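You operate a simulated robot arm through the tools that you are given. There is no shell and no other tool.

You are at the controls of a simulated robot arm. One attempt, no reset.

TASK
Put the blue film holder together on its jig.
Fine: blue rod into the jig's blue bite block, blue aiming ring onto the rod; leave the yellow rod and ring.

Only the result counts: the job must be done as asked and must still hold three seconds after the hand-in. Knocking over, shifting, dropping, spilling or breaking anything else fails it.

THE ROBOT
A 7-joint arm with a two-finger parallel gripper, fixed in place. Base frame: the origin is on the floor under the middle of its stand, x ahead of it, y to its left, z up; the work surface is at about z = 0.915. Units: m, degrees, N and s.
It reaches about 1.247 m from its shoulder. Its first joint turns from -132.0 to 132.0 degrees. Payload 3.91 kg.
Tool frame: the origin (TCP) lies between the finger pads and is the grasp point; the fingertips stand 0.03 m ahead of it; z points along the fingers, y is the line along which they close. The gripper opens to 0.11 m. The fingers are 0.02 m wide and 0.01 m thick; the gripper's body (0.048 by 0.112 m) begins 0.055 m behind the TCP.
Orientation is told as [roll, pitch, yaw] about the base's x, y, z axes, in that order, counted from this pose: with the fingers straight down and closing along the base's y, the tool's x points along the base's -x, its y along +y and its z along -z.

THE INTERFACE
- The arm moves only by the tool send_rows. Its argument "motion" is a list of rows, each a list of 7 numbers: the turn, a rotation vector about the tool's x, y, z in degrees, then the shift along the tool's x, y, z in m, then the finger opening in m, from 0 to 0.11. In form: [[wx, wy, wz, dx, dy, dz, jaw], ...]. A call has 1 to 20 rows; each row is the pose to reach, as a shift and turn from the pose commanded when the call began, along the tool's axes at that moment. Rows are played at 5 a second. More than 0.05 m and 8.6 degrees between two rows, or a gripper value outside its range, and nothing of the call is played. A pose out of reach is approached as far as the arm can. The call stops where the force on the tool passes 40 N (or 10 N more than at its start, if that is more) or the arm is blocked; 0.2 s more then pass. The fingers move at their own pace (about 0.108 m/s each) and stop on an object; they squeeze with about 23 N. The grip force told is the motor's: it shows also when the fingers shut on nothing. Time passes only in rows, and 0.2 s behind the last, so rows that repeat a pose let the fingers close. The reply holds the time, the measured pose of the TCP, the force on the tool along the base axes, the opening and the grip force, in the units named above and with some noise, with the torque about the TCP (base axes, N m) and any sound that the robot's microphone picked up.
- Cameras (640 x 400 px; columns grow to the right, rows downward): "scene" is fixed at [0.0525, 0.5006, 1.5121]; the picture's right is [0.37, -0.93, 0.00], its down [-0.57, -0.22, -0.79] and it looks along [0.74, 0.29, -0.61] (base axes); focal length 294 px, centre (320, 200). "wrist" rides on the gripper at [0.072, 0.017, -0.103] in the tool frame; the picture's right is [-0.23, 0.97, 0.00], its down [-0.76, -0.18, -0.62] and it looks along [-0.61, -0.14, 0.78] (tool axes); focal length 222 px, centre (320, 200). There is no depth. A picture from a camera that has moved, and an enlarged one, comes with that camera's place and axes in the base frame and with its lens.
- capture(camera): a new picture of that camera. It takes no simulated time.
- zoom(camera, box): a new picture of the part [left, top, right, bottom] of that camera's present view, enlarged. It takes no simulated time.
- close_job(): hands the job in; it is judged then, once.

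Places have to be worked out from the pictures, the camera data and where the tool is seen. Open the gripper and draw the arm clear of the work before you hand the job in, unless the task says otherwise.

The tools are called after "Call:" by a JSON object that holds its "method" and its "body". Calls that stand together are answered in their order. send_rows: Moves the arm, as the interface text tells. Its arguments: {"type":"object","properties":{"motion":{"type":"array","items":{"type":"array","items":{"type":"number"}}}},"required":["motion"]} The other tools are called the same way: capture (camera) takes a picture; zoom (camera, box) takes an enlarged picture of a part of a camera's view; close_job () hands the job in.

At the start:

```text
clock: 0.0
eef_pos: [0.4441, 0.5256, 1.3102]
tcp_rot: [0.0, -0.1, -0.1]
force: [0.1, -0.7, 0.2]
wrist_torque: [0.02, 0.01, -0.04]
grip_width: 0.11
grasp_force: 0.1
```

scene: 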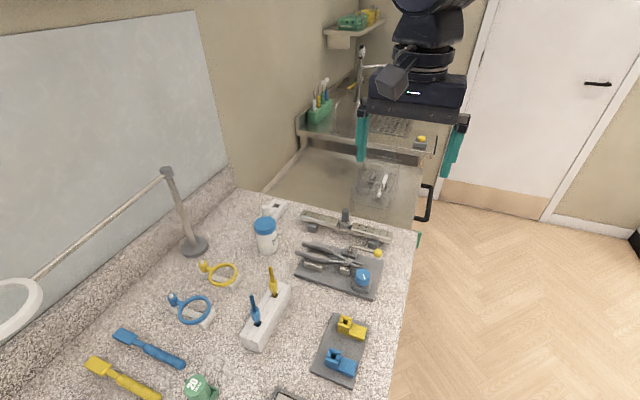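
wrist: 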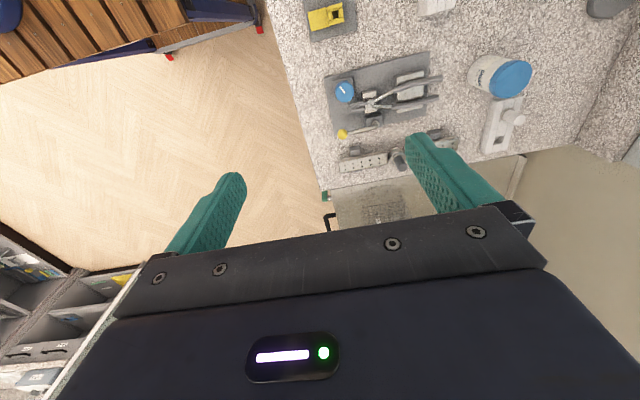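

I'll start by looking at the work area more closely: the jig with the bite blocks, the rods, and the rings.

Call:
{"method": "zoom", "body": {"camera": "scene", "box": [60, 240, 240, 400]}}

Call:
{"method": "zoom", "body": {"camera": "scene", "box": [220, 250, 400, 400]}}

Call:
{"method": "capture", "body": {"camera": "scene"}}

```text
2.50 times, centred on (150, 320) of scene
camera zoom: at [0.0525, 0.5006, 1.5121], right [0.37, -0.93, 0.0], down [-0.57, -0.22, -0.79], along [0.74, 0.29, -0.61], focal length 734 px, centre (745, -100)
```

zoom: 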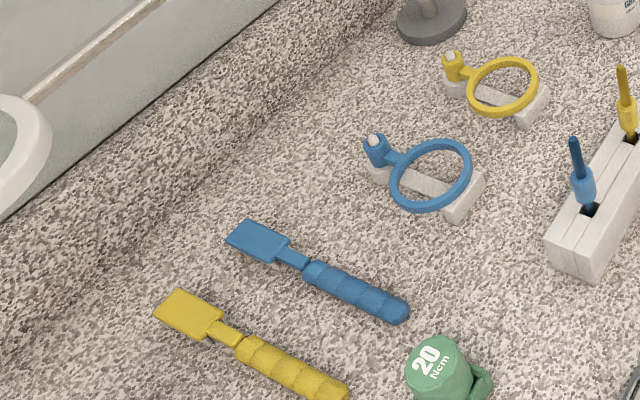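

```text
2.67 times, centred on (310, 325) of scene
camera zoom: at [0.0525, 0.5006, 1.5121], right [0.37, -0.93, 0.0], down [-0.57, -0.22, -0.79], along [0.74, 0.29, -0.61], focal length 783 px, centre (347, -133)
```

zoom: 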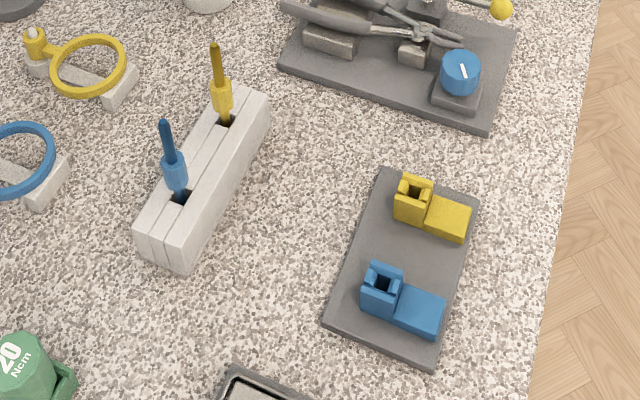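

```text
taken
```

scene: 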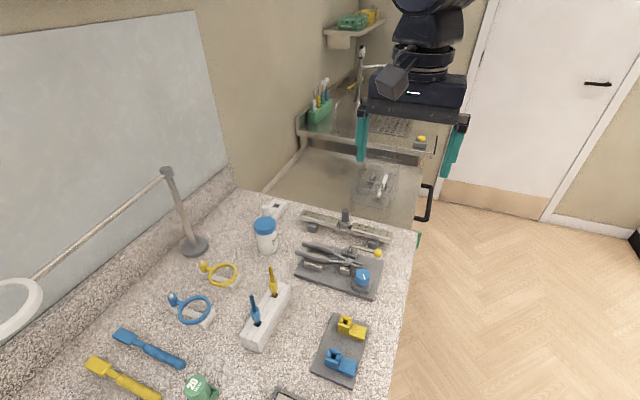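

The rod rack, ring holder and jig all seem to be near x≈0.29, at y≈0.73, 0.94 and 0.57. I'll turn the tool +90° in yaw and come down to a safe height so the wrist camera can look at the rack and ring.

Call:
{"method": "send_rows", "body": {"motion": [[0, 0, -7.5, 0.0149, 0.0045, 0.0125, 0.11], [0, 0, -15, 0.0298, 0.009, 0.025, 0.11], [0, 0, -22.5, 0.0447, 0.0135, 0.0375, 0.11], [0, 0, -30, 0.0597, 0.018, 0.05, 0.11], [0, 0, -37.5, 0.0746, 0.0225, 0.0625, 0.11], [0, 0, -45, 0.0895, 0.027, 0.075, 0.11], [0, 0, -52.5, 0.1044, 0.0315, 0.0875, 0.11], [0, 0, -60, 0.1193, 0.036, 0.1, 0.11], [0, 0, -67.5, 0.1343, 0.0405, 0.1125, 0.11], [0, 0, -75, 0.1492, 0.045, 0.125, 0.11], [0, 0, -82.5, 0.1641, 0.0495, 0.1375, 0.11], [0, 0, -90, 0.179, 0.054, 0.15, 0.11]]}}

```text
clock: 2.6
eef_pos: [0.2663, 0.5795, 1.1608]
tcp_rot: [0.0, 0.0, 90.0]
force: [-0.2, -0.1, -0.3]
wrist_torque: [0.03, -0.02, -0.03]
grip_width: 0.1099
grasp_force: 0.0
```

The arm reached the pose cleanly. I'll take pictures from both cameras.

Call:
{"method": "capture", "body": {"camera": "wrist"}}

Call:
{"method": "capture", "body": {"camera": "scene"}}

```text
taken
camera wrist: at [0.2491, 0.5073, 1.2628], right [-0.97, 0.23, 0.0], down [0.18, 0.76, 0.62], along [0.14, 0.61, -0.78], focal length 222 px, centre (320, 200)
```

wrist: 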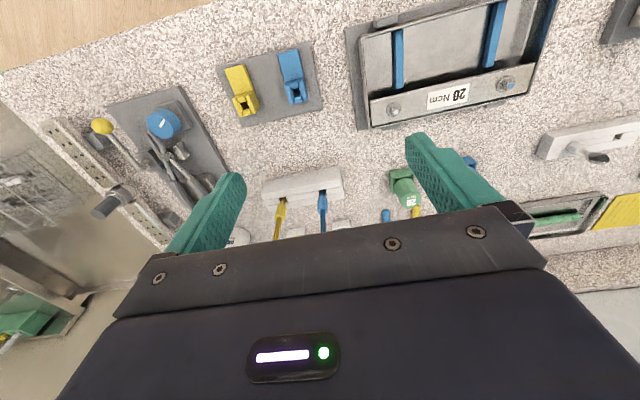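

```text
taken
```

scene: 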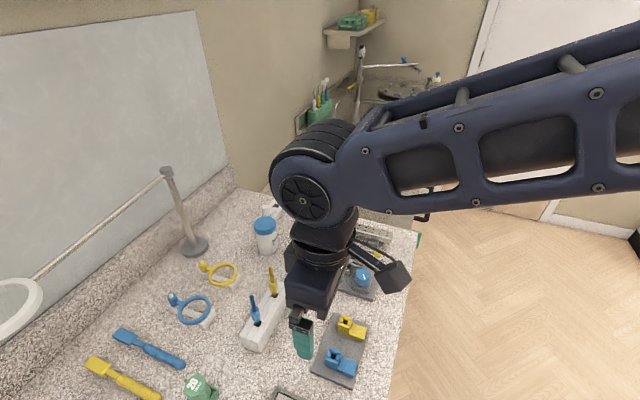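

The wrist view shows the jig, rack and rods in the upper half. I'll zoom on both.

Call:
{"method": "zoom", "body": {"camera": "wrist", "box": [240, 160, 360, 240]}}

Call:
{"method": "zoom", "body": {"camera": "wrist", "box": [210, 35, 330, 130]}}

```text
5.00 times, centred on (300, 200) of wrist
camera zoom: at [0.2491, 0.5073, 1.2628], right [-0.97, 0.23, 0.0], down [0.18, 0.76, 0.62], along [0.14, 0.61, -0.78], focal length 1111 px, centre (420, 200)
```

zoom: 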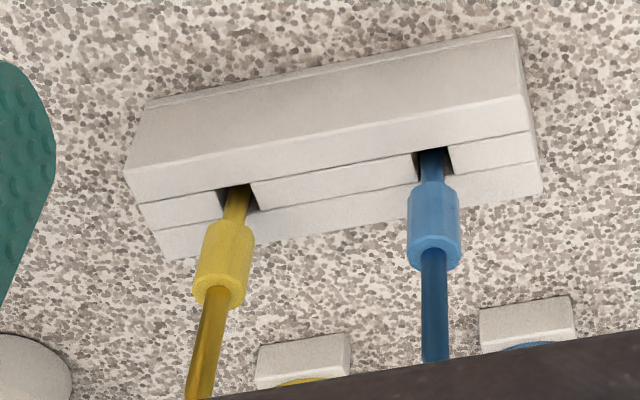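

```text
4.21 times, centred on (270, 82) of wrist
camera zoom: at [0.2491, 0.5073, 1.2628], right [-0.97, 0.23, 0.0], down [0.18, 0.76, 0.62], along [0.14, 0.61, -0.78], focal length 935 px, centre (530, 695)
```

zoom: 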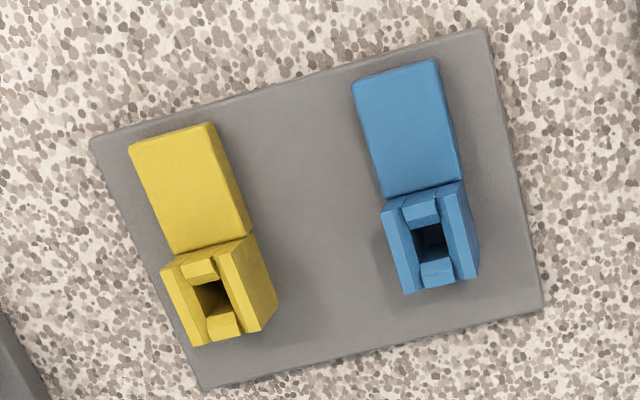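

Rack and jig look aligned with the base axes, with the blue rod near (0.297, 0.73) and the socket near (0.294, 0.569). I'll move a little nearer to see the rod's shape and the ring holder.

Call:
{"method": "send_rows", "body": {"motion": [[0, 0, 0, -0.025, -0.004, 0.02, 0.11], [0, 0, 0, -0.05, -0.009, 0.043, 0.11], [0, 0, 0, -0.075, -0.013, 0.065, 0.11]]}}

Call:
{"method": "capture", "body": {"camera": "wrist"}}

```text
clock: 3.4
eef_pos: [0.2784, 0.6552, 1.0956]
tcp_rot: [0.1, 0.0, 90.0]
force: [-0.5, -0.4, 0.7]
wrist_torque: [-0.02, -0.04, 0.0]
grip_width: 0.11
grasp_force: 0.0
```

```text
taken
camera wrist: at [0.262, 0.5823, 1.1981], right [-0.97, 0.23, 0.0], down [0.18, 0.76, 0.62], along [0.14, 0.61, -0.78], focal length 222 px, centre (320, 200)
```

wrist: 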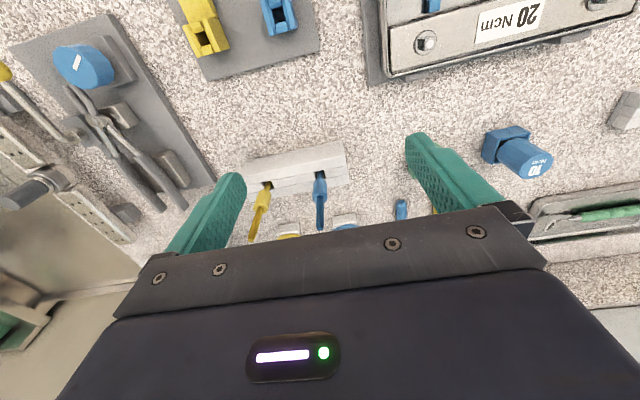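

The rods are in view between the fingers; I'll zoom in on them for detail.

Call:
{"method": "zoom", "body": {"camera": "wrist", "box": [235, 130, 355, 235]}}

Call:
{"method": "zoom", "body": {"camera": "wrist", "box": [170, 0, 330, 90]}}

```text
3.81 times, centred on (295, 182) of wrist
camera zoom: at [0.262, 0.5823, 1.1981], right [-0.97, 0.23, 0.0], down [0.18, 0.76, 0.62], along [0.14, 0.61, -0.78], focal length 846 px, centre (415, 267)
```

zoom: 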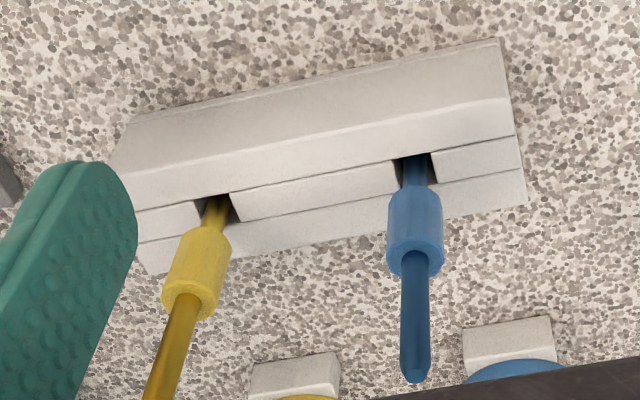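

```text
4.00 times, centred on (250, 45) of wrist
camera zoom: at [0.262, 0.5823, 1.1981], right [-0.97, 0.23, 0.0], down [0.18, 0.76, 0.62], along [0.14, 0.61, -0.78], focal length 888 px, centre (600, 820)
```

zoom: 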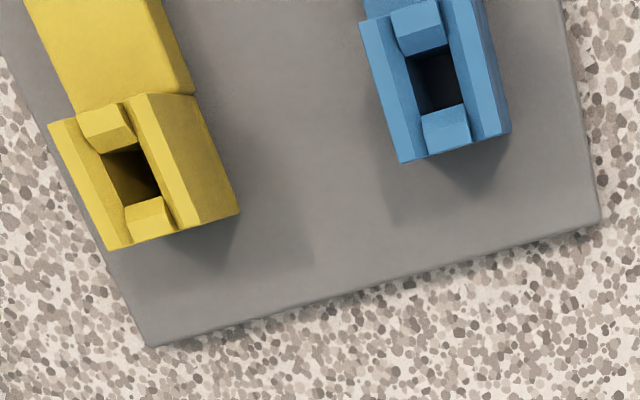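

The rod has a round collar from about z 0.98 to 1.005 with its tip near 1.054, and the rack top is at about 0.96. I'll rise, centre the gripper above the blue rod and narrow the fingers so they clear the yellow rod.

Call:
{"method": "send_rows", "body": {"motion": [[0, 0, 0, 0, 0, -0.03, 0.09], [0, 0, 0, -0.025, -0.006, -0.03, 0.06], [0, 0, 0, -0.05, -0.012, -0.03, 0.05], [0, 0, 0, -0.074, -0.018, -0.03, 0.05], [0, 0, 0, -0.074, -0.018, -0.03, 0.05]]}}

Call:
{"method": "capture", "body": {"camera": "wrist"}}

Call:
{"method": "capture", "body": {"camera": "scene"}}

```text
clock: 4.6
eef_pos: [0.2964, 0.7303, 1.1254]
tcp_rot: [0.0, -0.1, 89.8]
force: [-0.2, 0.2, 0.0]
wrist_torque: [-0.02, 0.0, -0.01]
grip_width: 0.0502
grasp_force: 0.2
```

```text
taken
camera wrist: at [0.2803, 0.6564, 1.2276], right [-0.97, 0.23, 0.0], down [0.18, 0.76, 0.62], along [0.14, 0.61, -0.78], focal length 222 px, centre (320, 200)
```

wrist: 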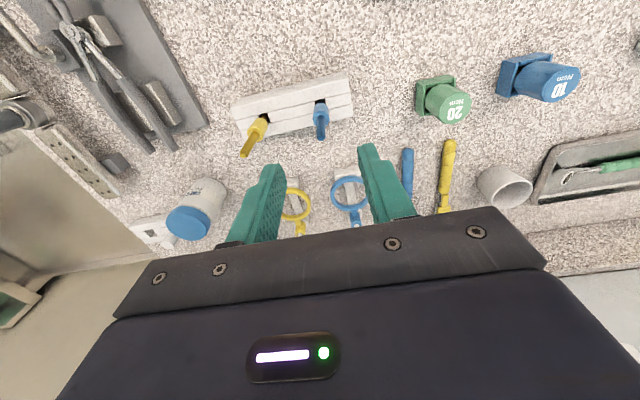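

```text
taken
```

scene: 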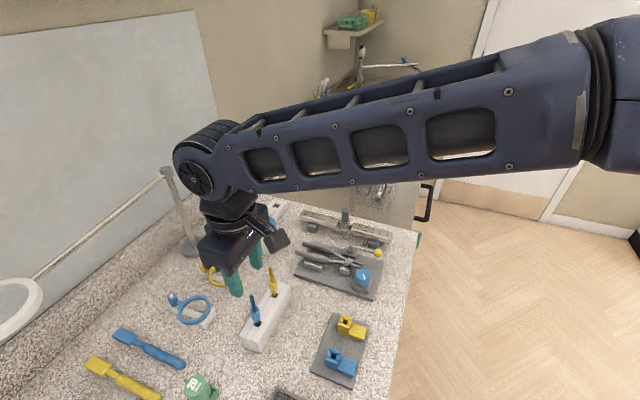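

The arm is over the rod; I'll zoom on the rods and the rings in this view to refine their positions.

Call:
{"method": "zoom", "body": {"camera": "wrist", "box": [225, 70, 365, 160]}}

Call:
{"method": "zoom", "body": {"camera": "wrist", "box": [275, 150, 395, 240]}}

```text
4.44 times, centred on (295, 115) of wrist
camera zoom: at [0.2803, 0.6564, 1.2276], right [-0.97, 0.23, 0.0], down [0.18, 0.76, 0.62], along [0.14, 0.61, -0.78], focal length 987 px, centre (431, 578)
```

zoom: 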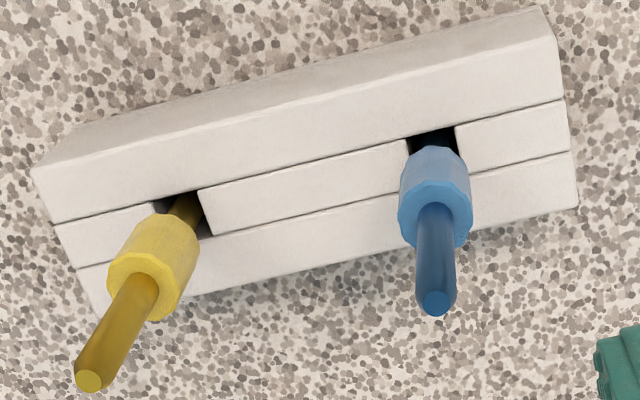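

```text
4.44 times, centred on (335, 195) of wrist
camera zoom: at [0.2803, 0.6564, 1.2276], right [-0.97, 0.23, 0.0], down [0.18, 0.76, 0.62], along [0.14, 0.61, -0.78], focal length 987 px, centre (253, 222)
```

zoom: 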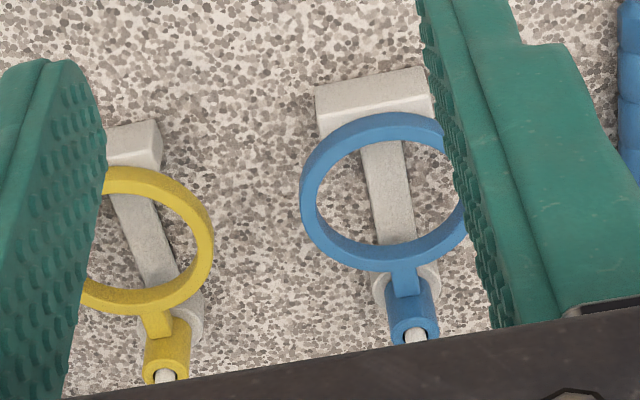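

The rod is at (0.2965, 0.729), right under the TCP. I'll descend to z≈1.010, so the tips are at the collar's lower edge and the palm clears the rod tip, then close the fingers.

Call:
{"method": "send_rows", "body": {"motion": [[0, 0, 0, 0.0005, 0, 0.03, 0.05], [0, 0, 0, 0.001, 0, 0.06, 0.05], [0, 0, 0, 0.001, 0, 0.085, 0.05], [0, 0, 0, 0.001, 0, 0.1, 0.05], [0, 0, 0, 0.001, 0, 0.115, 0.05], [0, 0, 0, 0.001, 0, 0.115, 0.05]]}}

Call:
{"method": "capture", "body": {"camera": "wrist"}}

Call:
{"method": "zoom", "body": {"camera": "scene", "box": [200, 240, 320, 360]}}

```text
clock: 6.0
eef_pos: [0.2962, 0.7279, 1.0087]
tcp_rot: [0.0, 0.0, 90.0]
force: [0.9, 0.7, 0.0]
wrist_torque: [-0.02, -0.02, -0.03]
grip_width: 0.0502
grasp_force: 0.1
```

```text
taken
camera wrist: at [0.2796, 0.6557, 1.1125], right [-0.97, 0.23, 0.0], down [0.18, 0.76, 0.62], along [0.14, 0.61, -0.78], focal length 222 px, centre (320, 200)
```

wrist: 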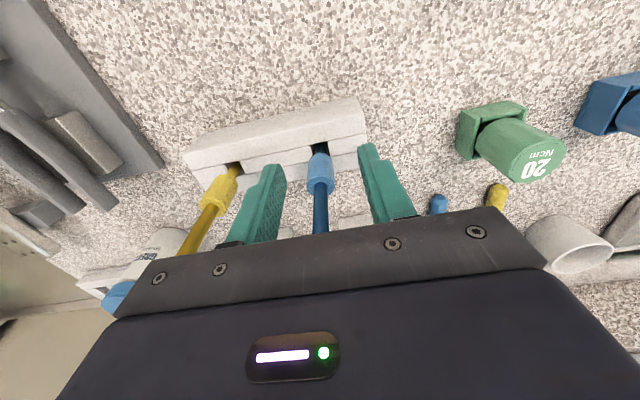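

```text
3.33 times, centred on (260, 300) of scene
camera zoom: at [0.0525, 0.5006, 1.5121], right [0.37, -0.93, 0.0], down [-0.57, -0.22, -0.79], along [0.74, 0.29, -0.61], focal length 979 px, centre (520, -133)
```

zoom: 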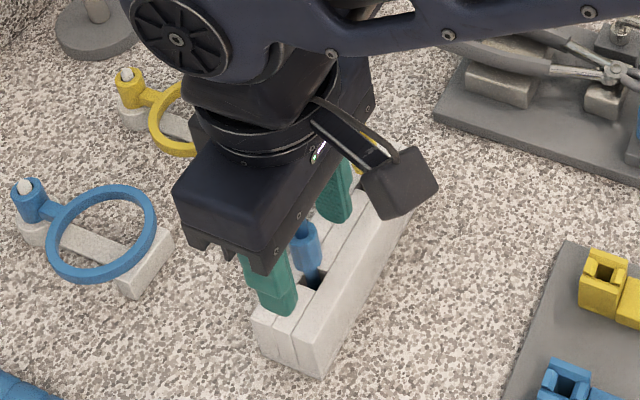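

The rod sits between the fingers and the yellow rod is clear. Closing now.

Call:
{"method": "send_rows", "body": {"motion": [[0, 0, 0, 0, 0, 0, 0.03], [0, 0, 0, 0, 0, 0, 0.01], [0, 0, 0, 0, 0, 0, 0.0], [0, 0, 0, 0, 0, 0, 0.0]]}}

Call:
{"method": "zoom", "body": {"camera": "wrist", "box": [220, 100, 400, 240]}}

```text
clock: 7.0
eef_pos: [0.2965, 0.7285, 1.011]
tcp_rot: [0.0, -0.1, 90.0]
force: [-0.1, 0.5, 2.7]
wrist_torque: [0.0, 0.09, -0.01]
grip_width: 0.0155
grasp_force: 23.8
```

```text
2.86 times, centred on (310, 170) of wrist
camera zoom: at [0.2795, 0.6557, 1.1128], right [-0.97, 0.23, 0.0], down [0.18, 0.76, 0.62], along [0.14, 0.61, -0.78], focal length 635 px, centre (349, 286)
```

zoom: 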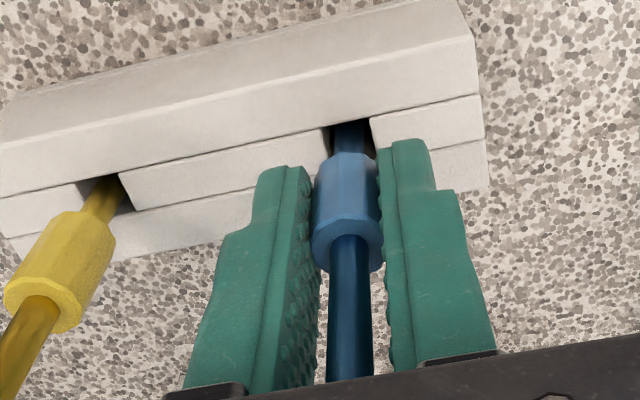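

Gripped at 0.0155 m. I'll lift it straight up out of the rack, slowly at first.

Call:
{"method": "send_rows", "body": {"motion": [[0, 0, 0, 0, 0, -0.008, 0.0], [0, 0, 0, 0, 0, -0.02, 0.0], [0, 0, 0, 0, 0, -0.035, 0.0], [0, 0, 0, 0, 0, -0.055, 0.0], [0, 0, 0, 0, 0, -0.08, 0.0], [0, 0, 0, 0, 0, -0.11, 0.0], [0, 0, 0, 0, 0, -0.11, 0.0]]}}

Call:
{"method": "zoom", "body": {"camera": "wrist", "box": [220, 60, 400, 240]}}

Call:
{"method": "zoom", "body": {"camera": "scene", "box": [180, 180, 340, 360]}}

```text
clock: 8.6
eef_pos: [0.2965, 0.7272, 1.1195]
tcp_rot: [-0.1, 0.0, 90.1]
force: [-0.2, -0.8, -0.1]
wrist_torque: [-0.01, 0.03, 0.0]
grip_width: 0.0155
grasp_force: 22.8
```

```text
2.22 times, centred on (310, 150) of wrist
camera zoom: at [0.2808, 0.6552, 1.2227], right [-0.97, 0.23, 0.0], down [0.18, 0.76, 0.62], along [0.14, 0.61, -0.78], focal length 494 px, centre (342, 311)
```

zoom: 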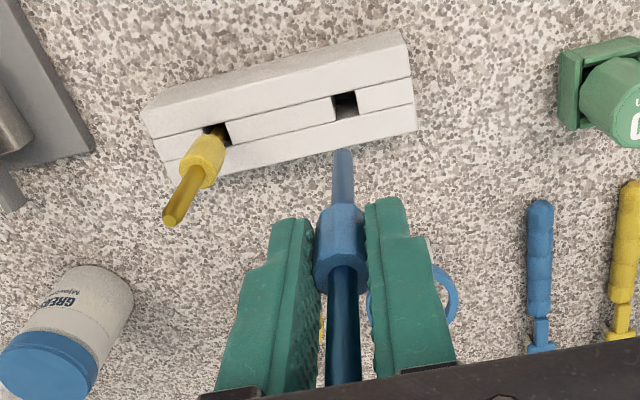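

```text
2.22 times, centred on (260, 270) of scene
camera zoom: at [0.0525, 0.5006, 1.5121], right [0.37, -0.93, 0.0], down [-0.57, -0.22, -0.79], along [0.74, 0.29, -0.61], focal length 652 px, centre (453, 44)
```

zoom: 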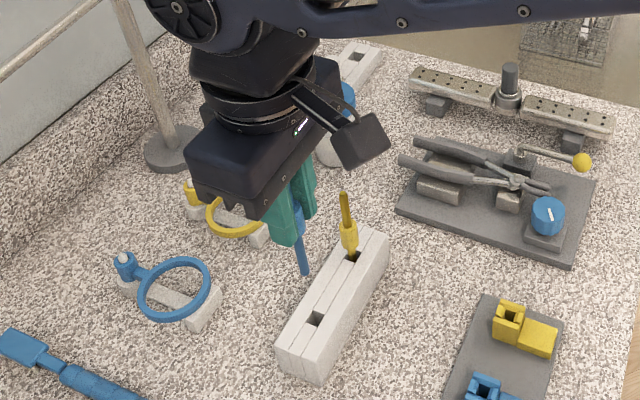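

The rod came out cleanly. I'll look closely at its lower end and its tilt in both views.

Call:
{"method": "zoom", "body": {"camera": "wrist", "box": [290, 110, 370, 190]}}

Call:
{"method": "zoom", "body": {"camera": "scene", "box": [230, 220, 290, 300]}}

```text
5.00 times, centred on (330, 150) of wrist
camera zoom: at [0.2808, 0.6552, 1.2227], right [-0.97, 0.23, 0.0], down [0.18, 0.76, 0.62], along [0.14, 0.61, -0.78], focal length 1111 px, centre (270, 450)
```

zoom: 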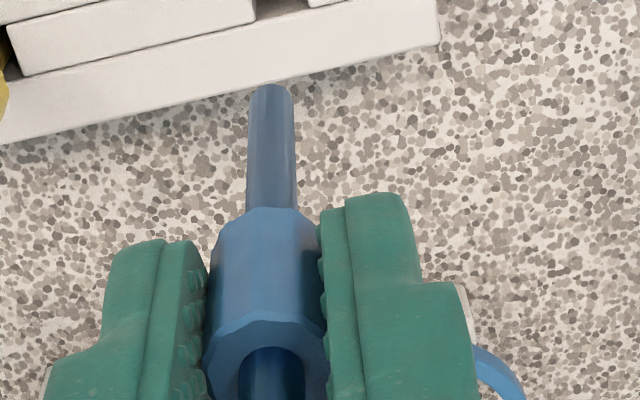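

```text
5.00 times, centred on (260, 260) of scene
camera zoom: at [0.0525, 0.5006, 1.5121], right [0.37, -0.93, 0.0], down [-0.57, -0.22, -0.79], along [0.74, 0.29, -0.61], focal length 1468 px, centre (620, -100)
```

zoom: 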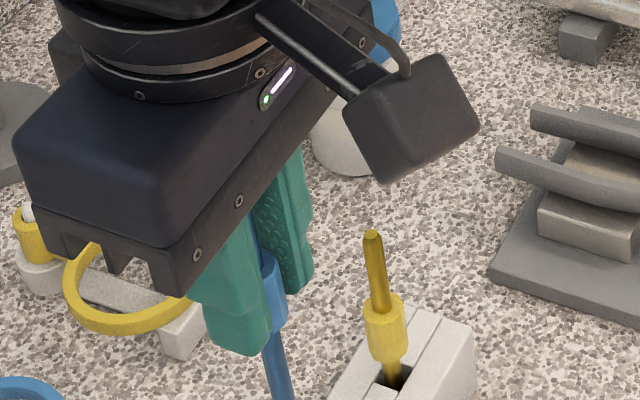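

The peg's lower end is about 0.085 below the TCP, roughly 7.5 mm thick, and the rod hangs vertical. I'll carry it over the blue socket and hover about 3 cm above.

Call:
{"method": "send_rows", "body": {"motion": [[0, 0, 0, 0.02, 0, 0, 0.0], [0, 0, 0, 0.05, 0.0005, 0, 0.0], [0, 0, 0, 0.085, 0.001, 0.01, 0.0], [0, 0, 0, 0.12, 0.0012, 0.02, 0.0], [0, 0, 0, 0.145, 0.0012, 0.035, 0.0], [0, 0, 0, 0.1572, 0.0012, 0.0545, 0.0], [0, 0, 0, 0.1572, 0.0012, 0.0545, 0.0], [0, 0, 0, 0.1572, 0.0012, 0.0545, 0.0]]}}

Call:
{"method": "zoom", "body": {"camera": "wrist", "box": [260, 70, 380, 210]}}

Call:
{"method": "zoom", "body": {"camera": "scene", "box": [290, 290, 390, 390]}}

```text
clock: 10.4
eef_pos: [0.2949, 0.5712, 1.0661]
tcp_rot: [0.0, 0.1, 89.8]
force: [0.4, 0.4, -1.3]
wrist_torque: [-0.01, -0.02, -0.02]
grip_width: 0.0157
grasp_force: 23.2
```

```text
2.86 times, centred on (320, 140) of wrist
camera zoom: at [0.2781, 0.4981, 1.1687], right [-0.97, 0.23, 0.0], down [0.18, 0.76, 0.62], along [0.14, 0.61, -0.78], focal length 635 px, centre (320, 371)
```

zoom: 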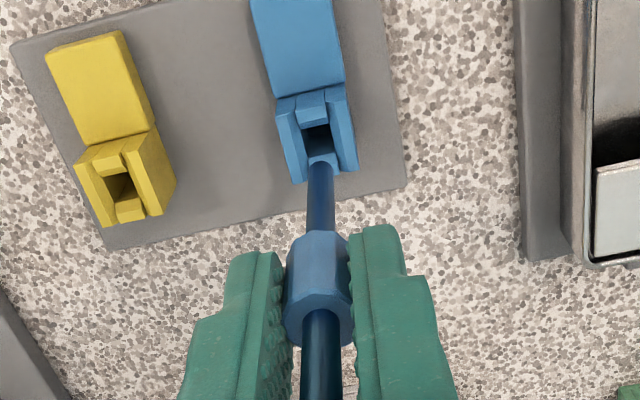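

```text
4.00 times, centred on (340, 340) of scene
camera zoom: at [0.0525, 0.5006, 1.5121], right [0.37, -0.93, 0.0], down [-0.57, -0.22, -0.79], along [0.74, 0.29, -0.61], focal length 1174 px, centre (240, -360)
```

zoom: 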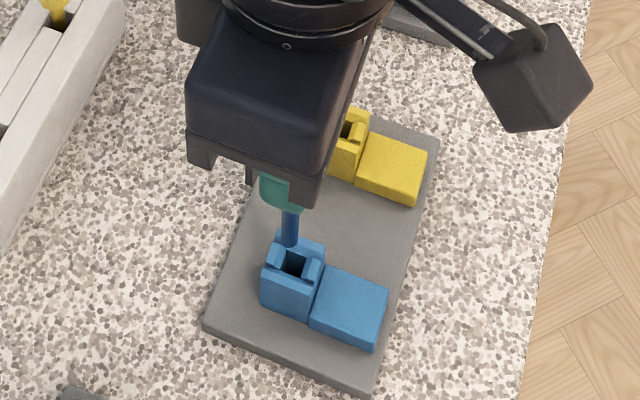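

The peg is hovering just short of the socket in view. I'll zoom tightly to measure the offset between the peg tip and the hole.

Call:
{"method": "zoom", "body": {"camera": "wrist", "box": [295, 95, 345, 150]}}

Call:
{"method": "zoom", "body": {"camera": "scene", "box": [315, 335, 355, 375]}}

```text
7.27 times, centred on (320, 122) of wrist
camera zoom: at [0.2781, 0.4981, 1.1687], right [-0.97, 0.23, 0.0], down [0.18, 0.76, 0.62], along [0.14, 0.61, -0.78], focal length 1615 px, centre (320, 764)
```

zoom: 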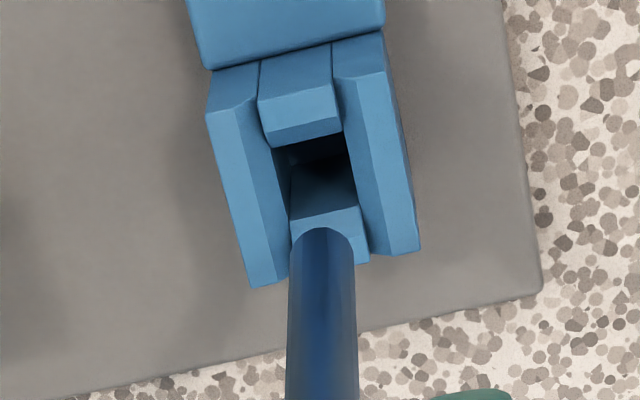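

```text
10.00 times, centred on (335, 355) of scene
camera zoom: at [0.0525, 0.5006, 1.5121], right [0.37, -0.93, 0.0], down [-0.57, -0.22, -0.79], along [0.74, 0.29, -0.61], focal length 2936 px, centre (170, -1350)
```

zoom: 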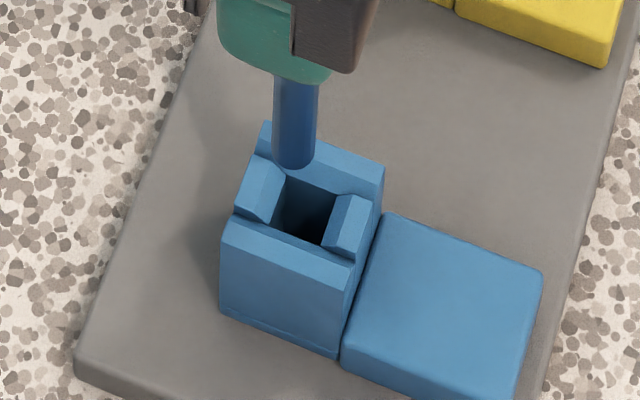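

Combining both views, the hole's centre is about 2.6 mm in −y and 0.5 mm in +x from the peg, with the rim at z≈0.956. I'll correct that, lower 12 mm and measure again.

Call:
{"method": "send_rows", "body": {"motion": [[0, 0, 0, 0.0026, -0.0005, 0.0, 0.0], [0, 0, 0, 0.0026, -0.0005, 0.006, 0.0], [0, 0, 0, 0.0026, -0.0005, 0.012, 0.0], [0, 0, 0, 0.0026, -0.0005, 0.012, 0.0], [0, 0, 0, 0.0026, -0.0005, 0.012, 0.0]]}}

Call:
{"method": "zoom", "body": {"camera": "wrist", "box": [295, 95, 345, 150]}}

Call:
{"method": "zoom", "body": {"camera": "scene", "box": [315, 335, 355, 375]}}

```text
clock: 11.6
eef_pos: [0.2952, 0.5689, 1.0536]
tcp_rot: [0.0, -0.1, 90.1]
force: [-0.1, 0.1, -0.3]
wrist_torque: [-0.02, 0.02, -0.05]
grip_width: 0.0156
grasp_force: 23.2
```

```text
7.27 times, centred on (320, 122) of wrist
camera zoom: at [0.279, 0.4955, 1.1564], right [-0.97, 0.23, 0.0], down [0.18, 0.76, 0.62], along [0.14, 0.61, -0.78], focal length 1615 px, centre (320, 764)
```

zoom: 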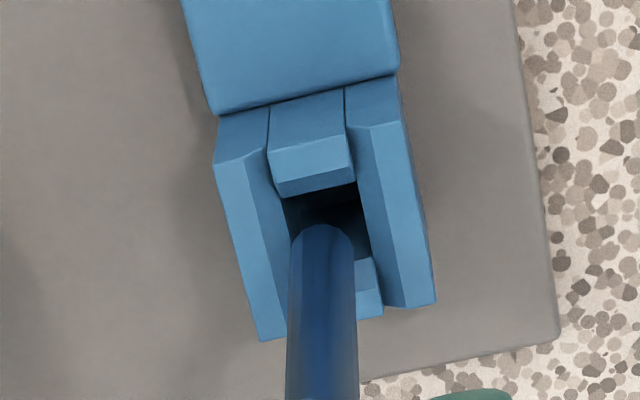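

```text
10.00 times, centred on (335, 355) of scene
camera zoom: at [0.0525, 0.5006, 1.5121], right [0.37, -0.93, 0.0], down [-0.57, -0.22, -0.79], along [0.74, 0.29, -0.61], focal length 2936 px, centre (170, -1350)
```

zoom: 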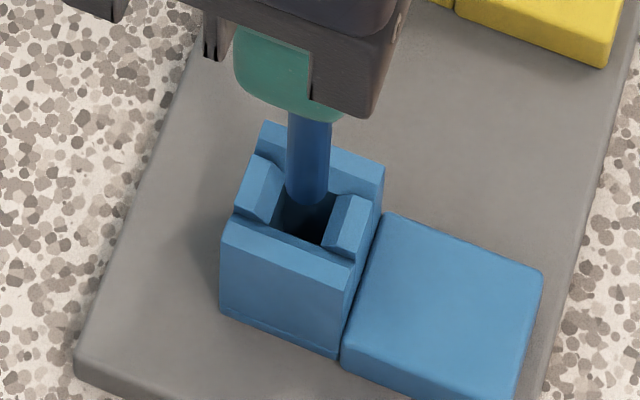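

The peg now sits almost over the opening. I'll zoom further to judge the side-to-side centring before lowering.

Call:
{"method": "zoom", "body": {"camera": "wrist", "box": [308, 102, 334, 128]}}

Call:
{"method": "zoom", "body": {"camera": "scene", "box": [323, 345, 343, 365]}}

```text
15.38 times, centred on (321, 115) of wrist
camera zoom: at [0.279, 0.4955, 1.1564], right [-0.97, 0.23, 0.0], down [0.18, 0.76, 0.62], along [0.14, 0.61, -0.78], focal length 3417 px, centre (305, 1508)
```

zoom: 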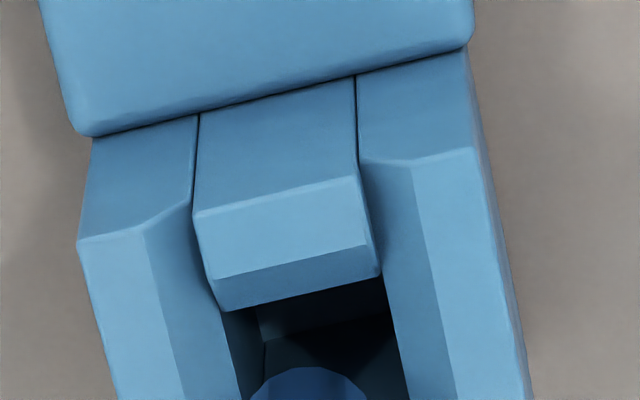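

```text
16.00 times, centred on (333, 355) of scene
camera zoom: at [0.0525, 0.5006, 1.5121], right [0.37, -0.93, 0.0], down [-0.57, -0.22, -0.79], along [0.74, 0.29, -0.61], focal length 4698 px, centre (112, -2280)
```

zoom: 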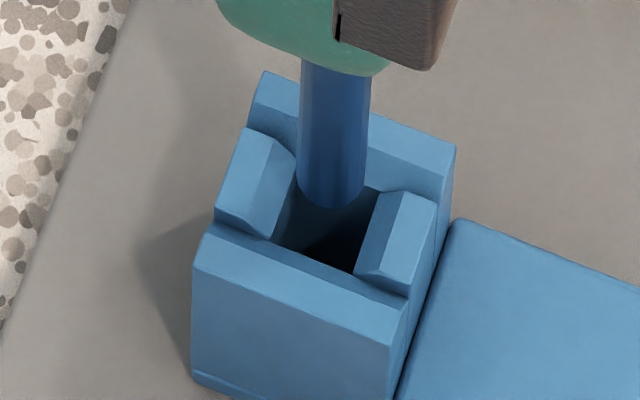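

Both views agree the remaining error is about −0.5 mm in x and +0.4 mm in y, and the hole has about 1 mm of clearance each side. I'll correct and lower 22 mm in small steps, watching the force.

Call:
{"method": "send_rows", "body": {"motion": [[0, 0, 0, -0.0004, 0.0005, 0.0, 0.0], [0, 0, 0, -0.0004, 0.0005, 0.004, 0.0], [0, 0, 0, -0.0004, 0.0005, 0.008, 0.0], [0, 0, 0, -0.0004, 0.0005, 0.011, 0.0], [0, 0, 0, -0.0004, 0.0005, 0.014, 0.0], [0, 0, 0, -0.0004, 0.0005, 0.017, 0.0], [0, 0, 0, -0.0004, 0.0005, 0.02, 0.0], [0, 0, 0, -0.0004, 0.0005, 0.022, 0.0], [0, 0, 0, -0.0004, 0.0005, 0.022, 0.0]]}}

Call:
{"method": "zoom", "body": {"camera": "wrist", "box": [295, 95, 345, 150]}}

Call:
{"method": "zoom", "body": {"camera": "scene", "box": [315, 335, 355, 375]}}

```text
clock: 13.6
eef_pos: [0.2949, 0.5692, 1.0321]
tcp_rot: [0.0, -0.1, 90.0]
force: [-0.3, 0.6, 0.8]
wrist_torque: [-0.02, 0.0, -0.03]
grip_width: 0.016
grasp_force: 22.6
```

```text
7.27 times, centred on (320, 122) of wrist
camera zoom: at [0.2782, 0.4962, 1.1343], right [-0.97, 0.23, 0.0], down [0.18, 0.76, 0.62], along [0.14, 0.61, -0.78], focal length 1615 px, centre (320, 764)
```

zoom: 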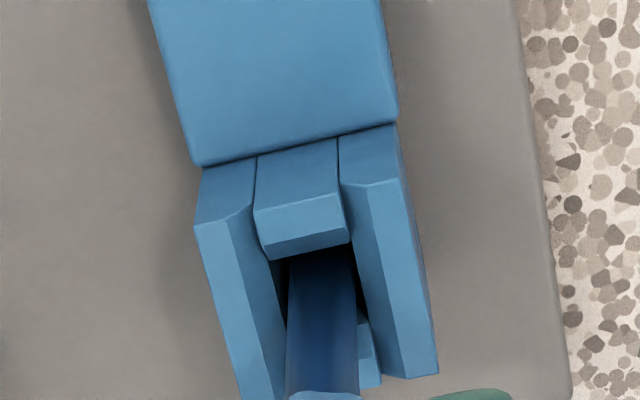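

```text
10.00 times, centred on (335, 355) of scene
camera zoom: at [0.0525, 0.5006, 1.5121], right [0.37, -0.93, 0.0], down [-0.57, -0.22, -0.79], along [0.74, 0.29, -0.61], focal length 2936 px, centre (170, -1350)
```

zoom: 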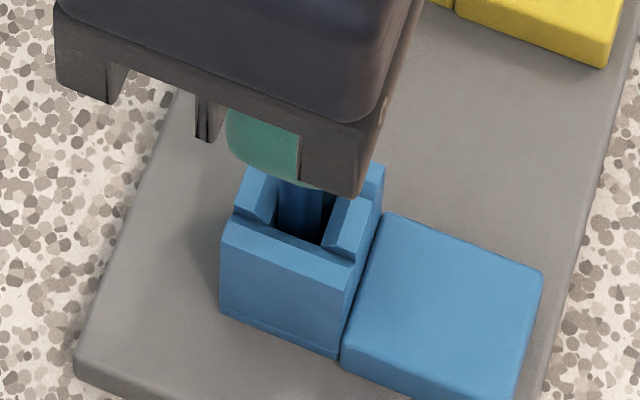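

The peg has entered the hole with no contact force. I'll keep lowering in small steps until it bottoms out.

Call:
{"method": "send_rows", "body": {"motion": [[0, 0, 0, 0, 0, 0.003, 0.0], [0, 0, 0, 0, 0, 0.006, 0.0], [0, 0, 0, 0, 0, 0.009, 0.0], [0, 0, 0, 0, 0, 0.012, 0.0], [0, 0, 0, 0, 0, 0.012, 0.0]]}}

```text
clock: 14.8
eef_pos: [0.2936, 0.5696, 1.0197]
tcp_rot: [0.0, -0.1, 90.0]
force: [2.9, 3.2, 16.0]
wrist_torque: [0.27, -0.39, 0.0]
grip_width: 0.0153
grasp_force: 23.3
```

There is a contact force of 16 N at TCP z=1.020, so I'll look before doing anything else.

Call:
{"method": "zoom", "body": {"camera": "wrist", "box": [270, 95, 370, 205]}}

Call:
{"method": "zoom", "body": {"camera": "scene", "box": [305, 325, 355, 375]}}

```text
3.64 times, centred on (320, 150) of wrist
camera zoom: at [0.2782, 0.4961, 1.1226], right [-0.97, 0.23, 0.0], down [0.18, 0.76, 0.62], along [0.14, 0.61, -0.78], focal length 808 px, centre (320, 382)
```

zoom: 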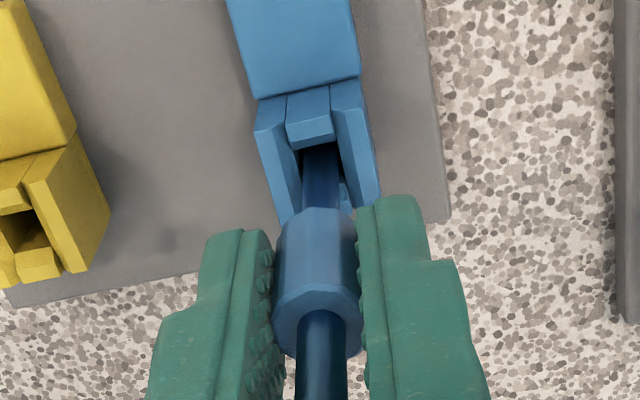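

```text
8.00 times, centred on (330, 350) of scene
camera zoom: at [0.0525, 0.5006, 1.5121], right [0.37, -0.93, 0.0], down [-0.57, -0.22, -0.79], along [0.74, 0.29, -0.61], focal length 2349 px, centre (240, -1000)
```

zoom: 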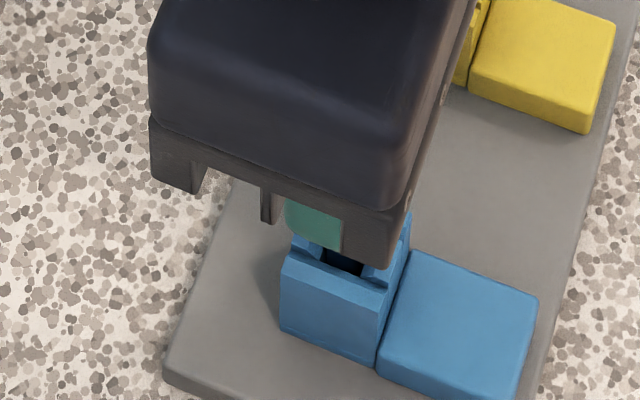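

The rod is vertical and about 25 mm into the socket. I'll press 1–2 mm further to tell whether it's on the bottom or just rubbing a wall.

Call:
{"method": "send_rows", "body": {"motion": [[0, 0, 0, 0, 0, 0.0007, 0.0], [0, 0, 0, 0, 0, 0.0014, 0.0], [0, 0, 0, 0, 0, 0.002, 0.0], [0, 0, 0, 0, 0, 0.002, 0.0]]}}

```text
clock: 15.7
eef_pos: [0.2944, 0.5692, 1.0215]
tcp_rot: [-0.2, -0.3, 90.0]
force: [-2.4, -4.4, 15.6]
wrist_torque: [-0.26, 0.53, 0.01]
grip_width: 0.0155
grasp_force: 22.9
stopped in row 4: the force on the tool passed its limit at 41 N (the readings are from after the stop); the commanded pose is now the measured one
```

The force passed 40 N without further travel, so the rod is on the bottom of the socket. I'll relax the press slightly, then open the fingers gently.

Call:
{"method": "send_rows", "body": {"motion": [[0, 0, 0, 0, 0, -0.0004, 0.0], [0, 0, 0, 0, 0, -0.0008, 0.0], [0, 0, 0, 0, 0, -0.0008, 0.0]]}}

```text
clock: 16.5
eef_pos: [0.2944, 0.5698, 1.0193]
tcp_rot: [-0.1, -0.1, 89.9]
force: [-2.5, 1.0, 7.3]
wrist_torque: [0.17, 0.23, 0.0]
grip_width: 0.0153
grasp_force: 22.7
```

Residual force is down to 7 N. I'll open the fingers in small steps.

Call:
{"method": "send_rows", "body": {"motion": [[0, 0, 0, 0, 0, -0.0004, 0.014], [0, 0, 0, 0, 0, -0.0004, 0.018], [0, 0, 0, 0, 0, -0.0004, 0.022], [0, 0, 0, 0, 0, -0.0004, 0.03], [0, 0, 0, 0, 0, -0.0004, 0.04], [0, 0, 0, 0, 0, -0.0004, 0.04], [0, 0, 0, 0, 0, -0.0004, 0.04]]}}

Call:
{"method": "zoom", "body": {"camera": "wrist", "box": [250, 95, 390, 225]}}

Call:
{"method": "zoom", "body": {"camera": "scene", "box": [290, 290, 390, 390]}}

```text
clock: 18.1
eef_pos: [0.2934, 0.5698, 1.0198]
tcp_rot: [-0.1, -0.1, 90.0]
force: [0.2, 0.9, -0.3]
wrist_torque: [-0.01, -0.03, 0.0]
grip_width: 0.0399
grasp_force: 0.1
```

```text
3.08 times, centred on (320, 160) of wrist
camera zoom: at [0.2783, 0.4964, 1.1229], right [-0.97, 0.23, 0.0], down [0.18, 0.76, 0.62], along [0.14, 0.61, -0.78], focal length 684 px, centre (320, 323)
```

zoom: 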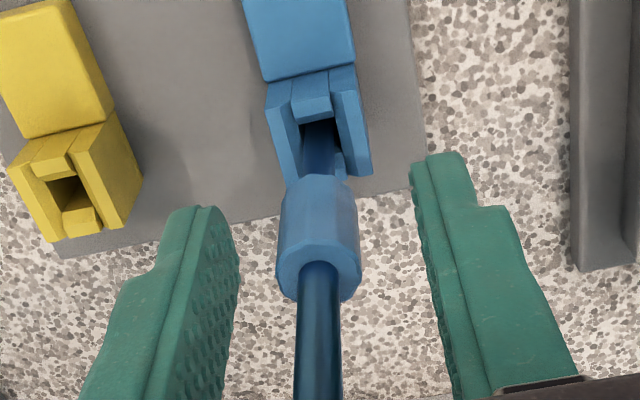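

```text
4.00 times, centred on (340, 340) of scene
camera zoom: at [0.0525, 0.5006, 1.5121], right [0.37, -0.93, 0.0], down [-0.57, -0.22, -0.79], along [0.74, 0.29, -0.61], focal length 1174 px, centre (240, -360)
```

zoom: 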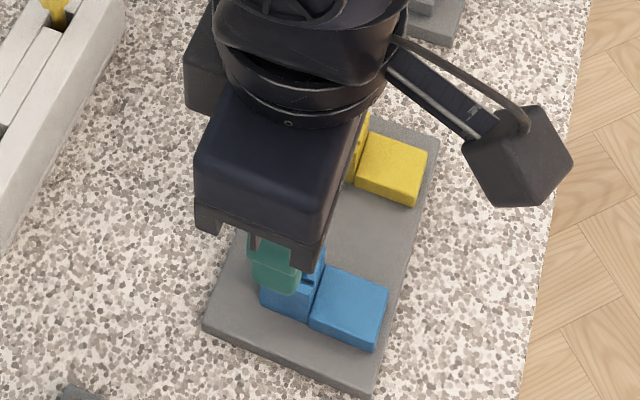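

The rod is released and standing in the socket. I'll rise straight up to clear it and check from above.

Call:
{"method": "send_rows", "body": {"motion": [[0, 0, 0, 0, 0, -0.02, 0.04], [0, 0, 0, 0, 0, -0.05, 0.04], [0, 0, 0, 0, 0, -0.09, 0.04], [0, 0, 0, 0, 0, -0.13, 0.04], [0, 0, 0, 0, 0, -0.13, 0.04]]}}

Call:
{"method": "zoom", "body": {"camera": "wrist", "box": [250, 50, 390, 190]}}

Call:
{"method": "zoom", "body": {"camera": "scene", "box": [290, 290, 390, 390]}}

```text
clock: 19.3
eef_pos: [0.2952, 0.5697, 1.1484]
tcp_rot: [0.1, -0.1, 89.9]
force: [-0.5, 0.2, 0.4]
wrist_torque: [0.01, 0.0, 0.0]
grip_width: 0.0401
grasp_force: 0.0
```

```text
2.86 times, centred on (320, 120) of wrist
camera zoom: at [0.279, 0.496, 1.252], right [-0.97, 0.23, 0.0], down [0.18, 0.76, 0.62], along [0.14, 0.61, -0.78], focal length 635 px, centre (320, 429)
```

zoom: 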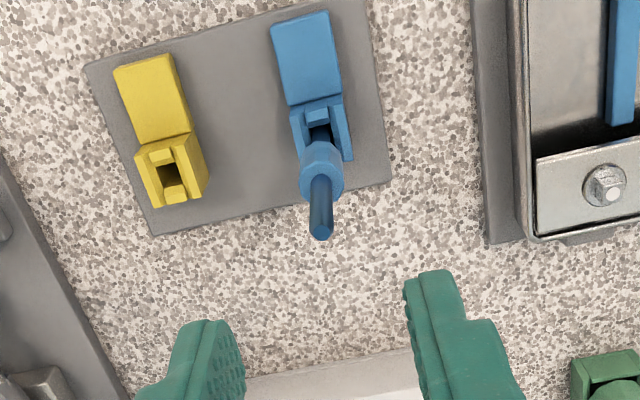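

```text
4.00 times, centred on (340, 340) of scene
camera zoom: at [0.0525, 0.5006, 1.5121], right [0.37, -0.93, 0.0], down [-0.57, -0.22, -0.79], along [0.74, 0.29, -0.61], focal length 1174 px, centre (240, -360)
```

zoom: 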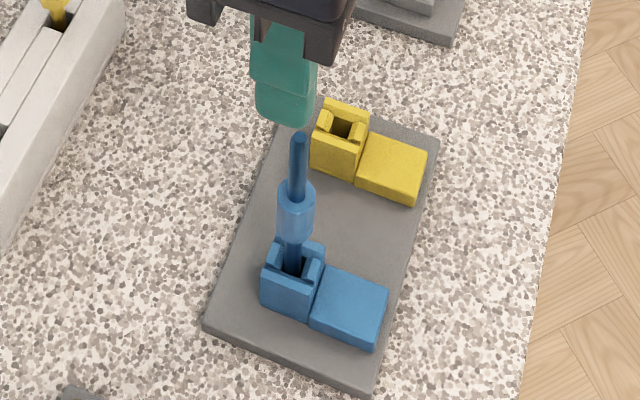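

The rod stands upright in the blue socket with its tip near (0.295, 0.569, 1.063). Before going for the ring I want the lamp arm's position behind it, so I'll rise and tilt the camera up for a look.

Call:
{"method": "send_rows", "body": {"motion": [[0, 0, 0, 0, 0, -0.03, 0.04], [0, -7, 0, 0, 0, -0.06, 0.04], [0, -14, 0, 0, 0, -0.09, 0.04], [0, -21, 0, 0, 0, -0.12, 0.04], [0, -28, 0, 0, 0, -0.15, 0.04], [0, -28, 0, 0, 0, -0.15, 0.04]]}}

Call:
{"method": "capture", "body": {"camera": "wrist"}}

Call:
{"method": "capture", "body": {"camera": "scene"}}

```text
clock: 20.7
eef_pos: [0.294, 0.5698, 1.3002]
tcp_rot: [0.0, -28.1, 90.1]
force: [-0.2, -0.6, -0.2]
wrist_torque: [0.03, 0.0, 0.01]
grip_width: 0.0398
grasp_force: 0.1
```

```text
taken
camera wrist: at [0.2787, 0.4567, 1.3562], right [-0.97, 0.2, 0.11], down [0.18, 0.38, 0.91], along [0.14, 0.9, -0.4], focal length 222 px, centre (320, 200)
```

wrist: 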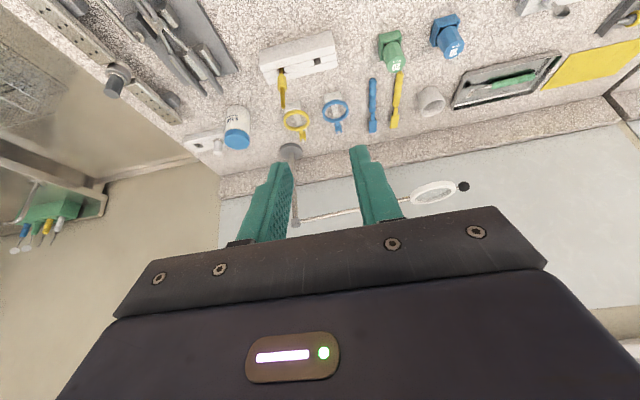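

```text
taken
```

scene: 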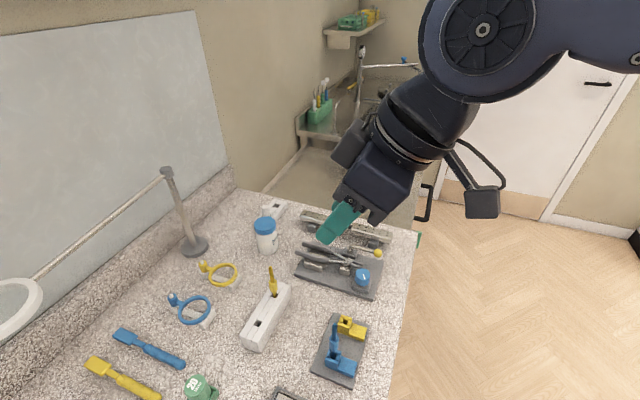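

The lamp arm passes at about y≈1.0, z≈1.158 above the ring, so I'll keep this ~28° tilt, which leans the wrist back from the lamp. I'll zoom on the ring in this view.

Call:
{"method": "zoom", "body": {"camera": "wrist", "box": [275, 80, 375, 150]}}

Call:
{"method": "zoom", "body": {"camera": "scene", "box": [155, 280, 225, 335]}}

Call:
{"method": "zoom", "body": {"camera": "scene", "box": [300, 310, 370, 390]}}

```text
5.71 times, centred on (325, 115) of wrist
camera zoom: at [0.2787, 0.4567, 1.3562], right [-0.97, 0.2, 0.11], down [0.18, 0.38, 0.91], along [0.14, 0.9, -0.4], focal length 1269 px, centre (291, 686)
```

zoom: 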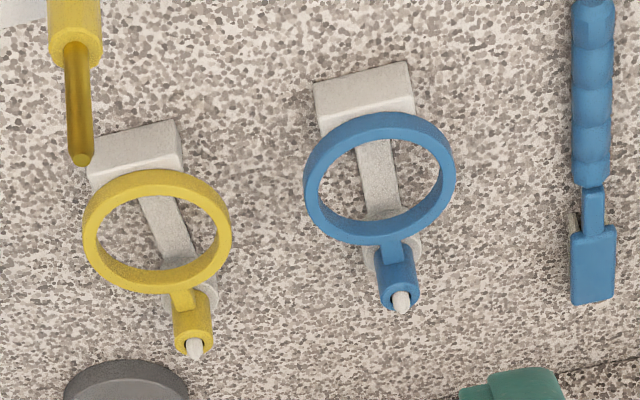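

```text
7.27 times, centred on (190, 308) of scene
camera zoom: at [0.0525, 0.5006, 1.5121], right [0.37, -0.93, 0.0], down [-0.57, -0.22, -0.79], along [0.74, 0.29, -0.61], focal length 2135 px, centre (1266, -582)
```

zoom: 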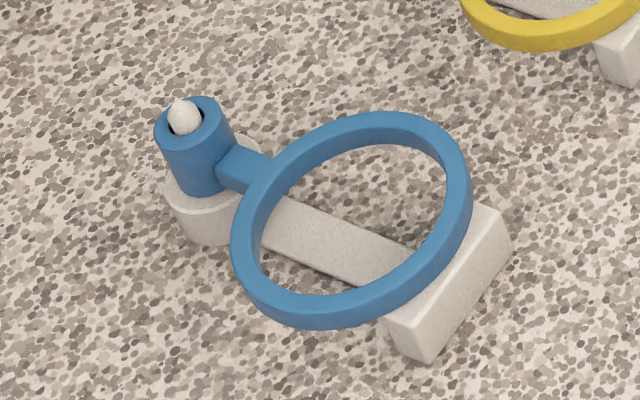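

```text
5.00 times, centred on (335, 350) of scene
camera zoom: at [0.0525, 0.5006, 1.5121], right [0.37, -0.93, 0.0], down [-0.57, -0.22, -0.79], along [0.74, 0.29, -0.61], focal length 1468 px, centre (245, -550)
```

zoom: 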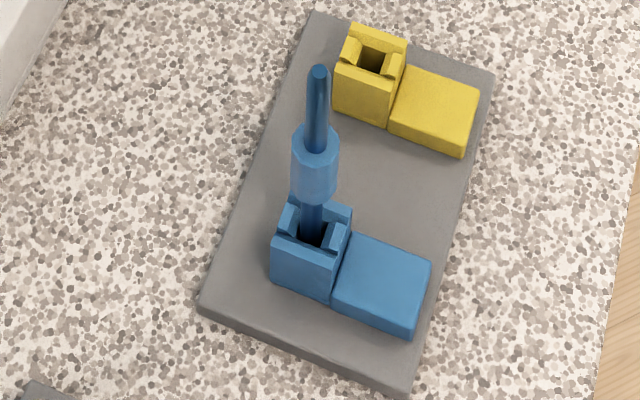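

The ring's boss is an upright tube (about 21 mm wide and 28 mm tall) on a white peg, near (0.283, 0.935). I'll fly over with the same tilt to a hover for a close look.

Call:
{"method": "send_rows", "body": {"motion": [[0, 0, 0, -0.0174, 0.001, 0.0376, 0.04], [0, 0, 0, -0.0348, 0.002, 0.0752, 0.04], [0, 0, 0, -0.0521, 0.003, 0.1127, 0.04], [0, 0, 0, -0.0695, 0.004, 0.1503, 0.04], [0, 0, 0, -0.0869, 0.005, 0.1879, 0.04], [0, 0, 0, -0.1043, 0.006, 0.2255, 0.04], [0, 0, 0, -0.1217, 0.007, 0.2631, 0.04], [0, 0, 0, -0.139, 0.008, 0.3006, 0.04], [0, 0, 0, -0.1564, 0.009, 0.3382, 0.04], [0, 0, 0, -0.1738, 0.01, 0.3758, 0.04], [0, 0, 0, -0.1738, 0.01, 0.3758, 0.04]]}}

Call:
{"method": "capture", "body": {"camera": "wrist"}}

Call:
{"method": "capture", "body": {"camera": "scene"}}

```text
clock: 23.1
eef_pos: [0.2835, 0.9005, 1.0506]
tcp_rot: [0.0, -28.1, 90.1]
force: [-0.4, 0.9, -0.4]
wrist_torque: [-0.04, 0.01, -0.03]
grip_width: 0.0402
grasp_force: 0.1
```

```text
taken
camera wrist: at [0.2677, 0.7869, 1.1064], right [-0.97, 0.2, 0.11], down [0.18, 0.38, 0.91], along [0.14, 0.9, -0.4], focal length 222 px, centre (320, 200)
```

wrist: 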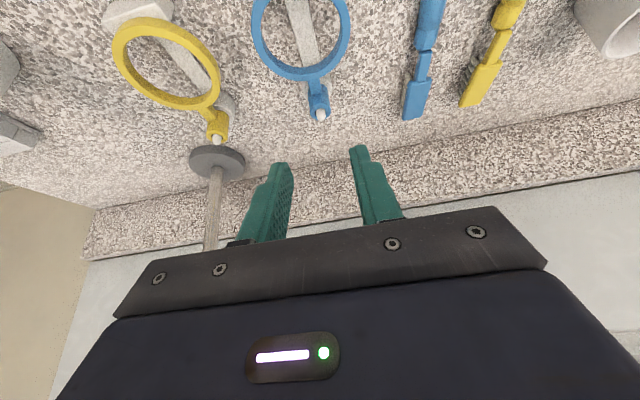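

```text
taken
```

scene: 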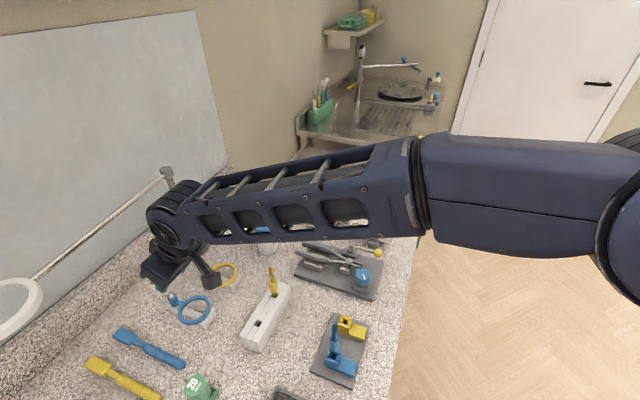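

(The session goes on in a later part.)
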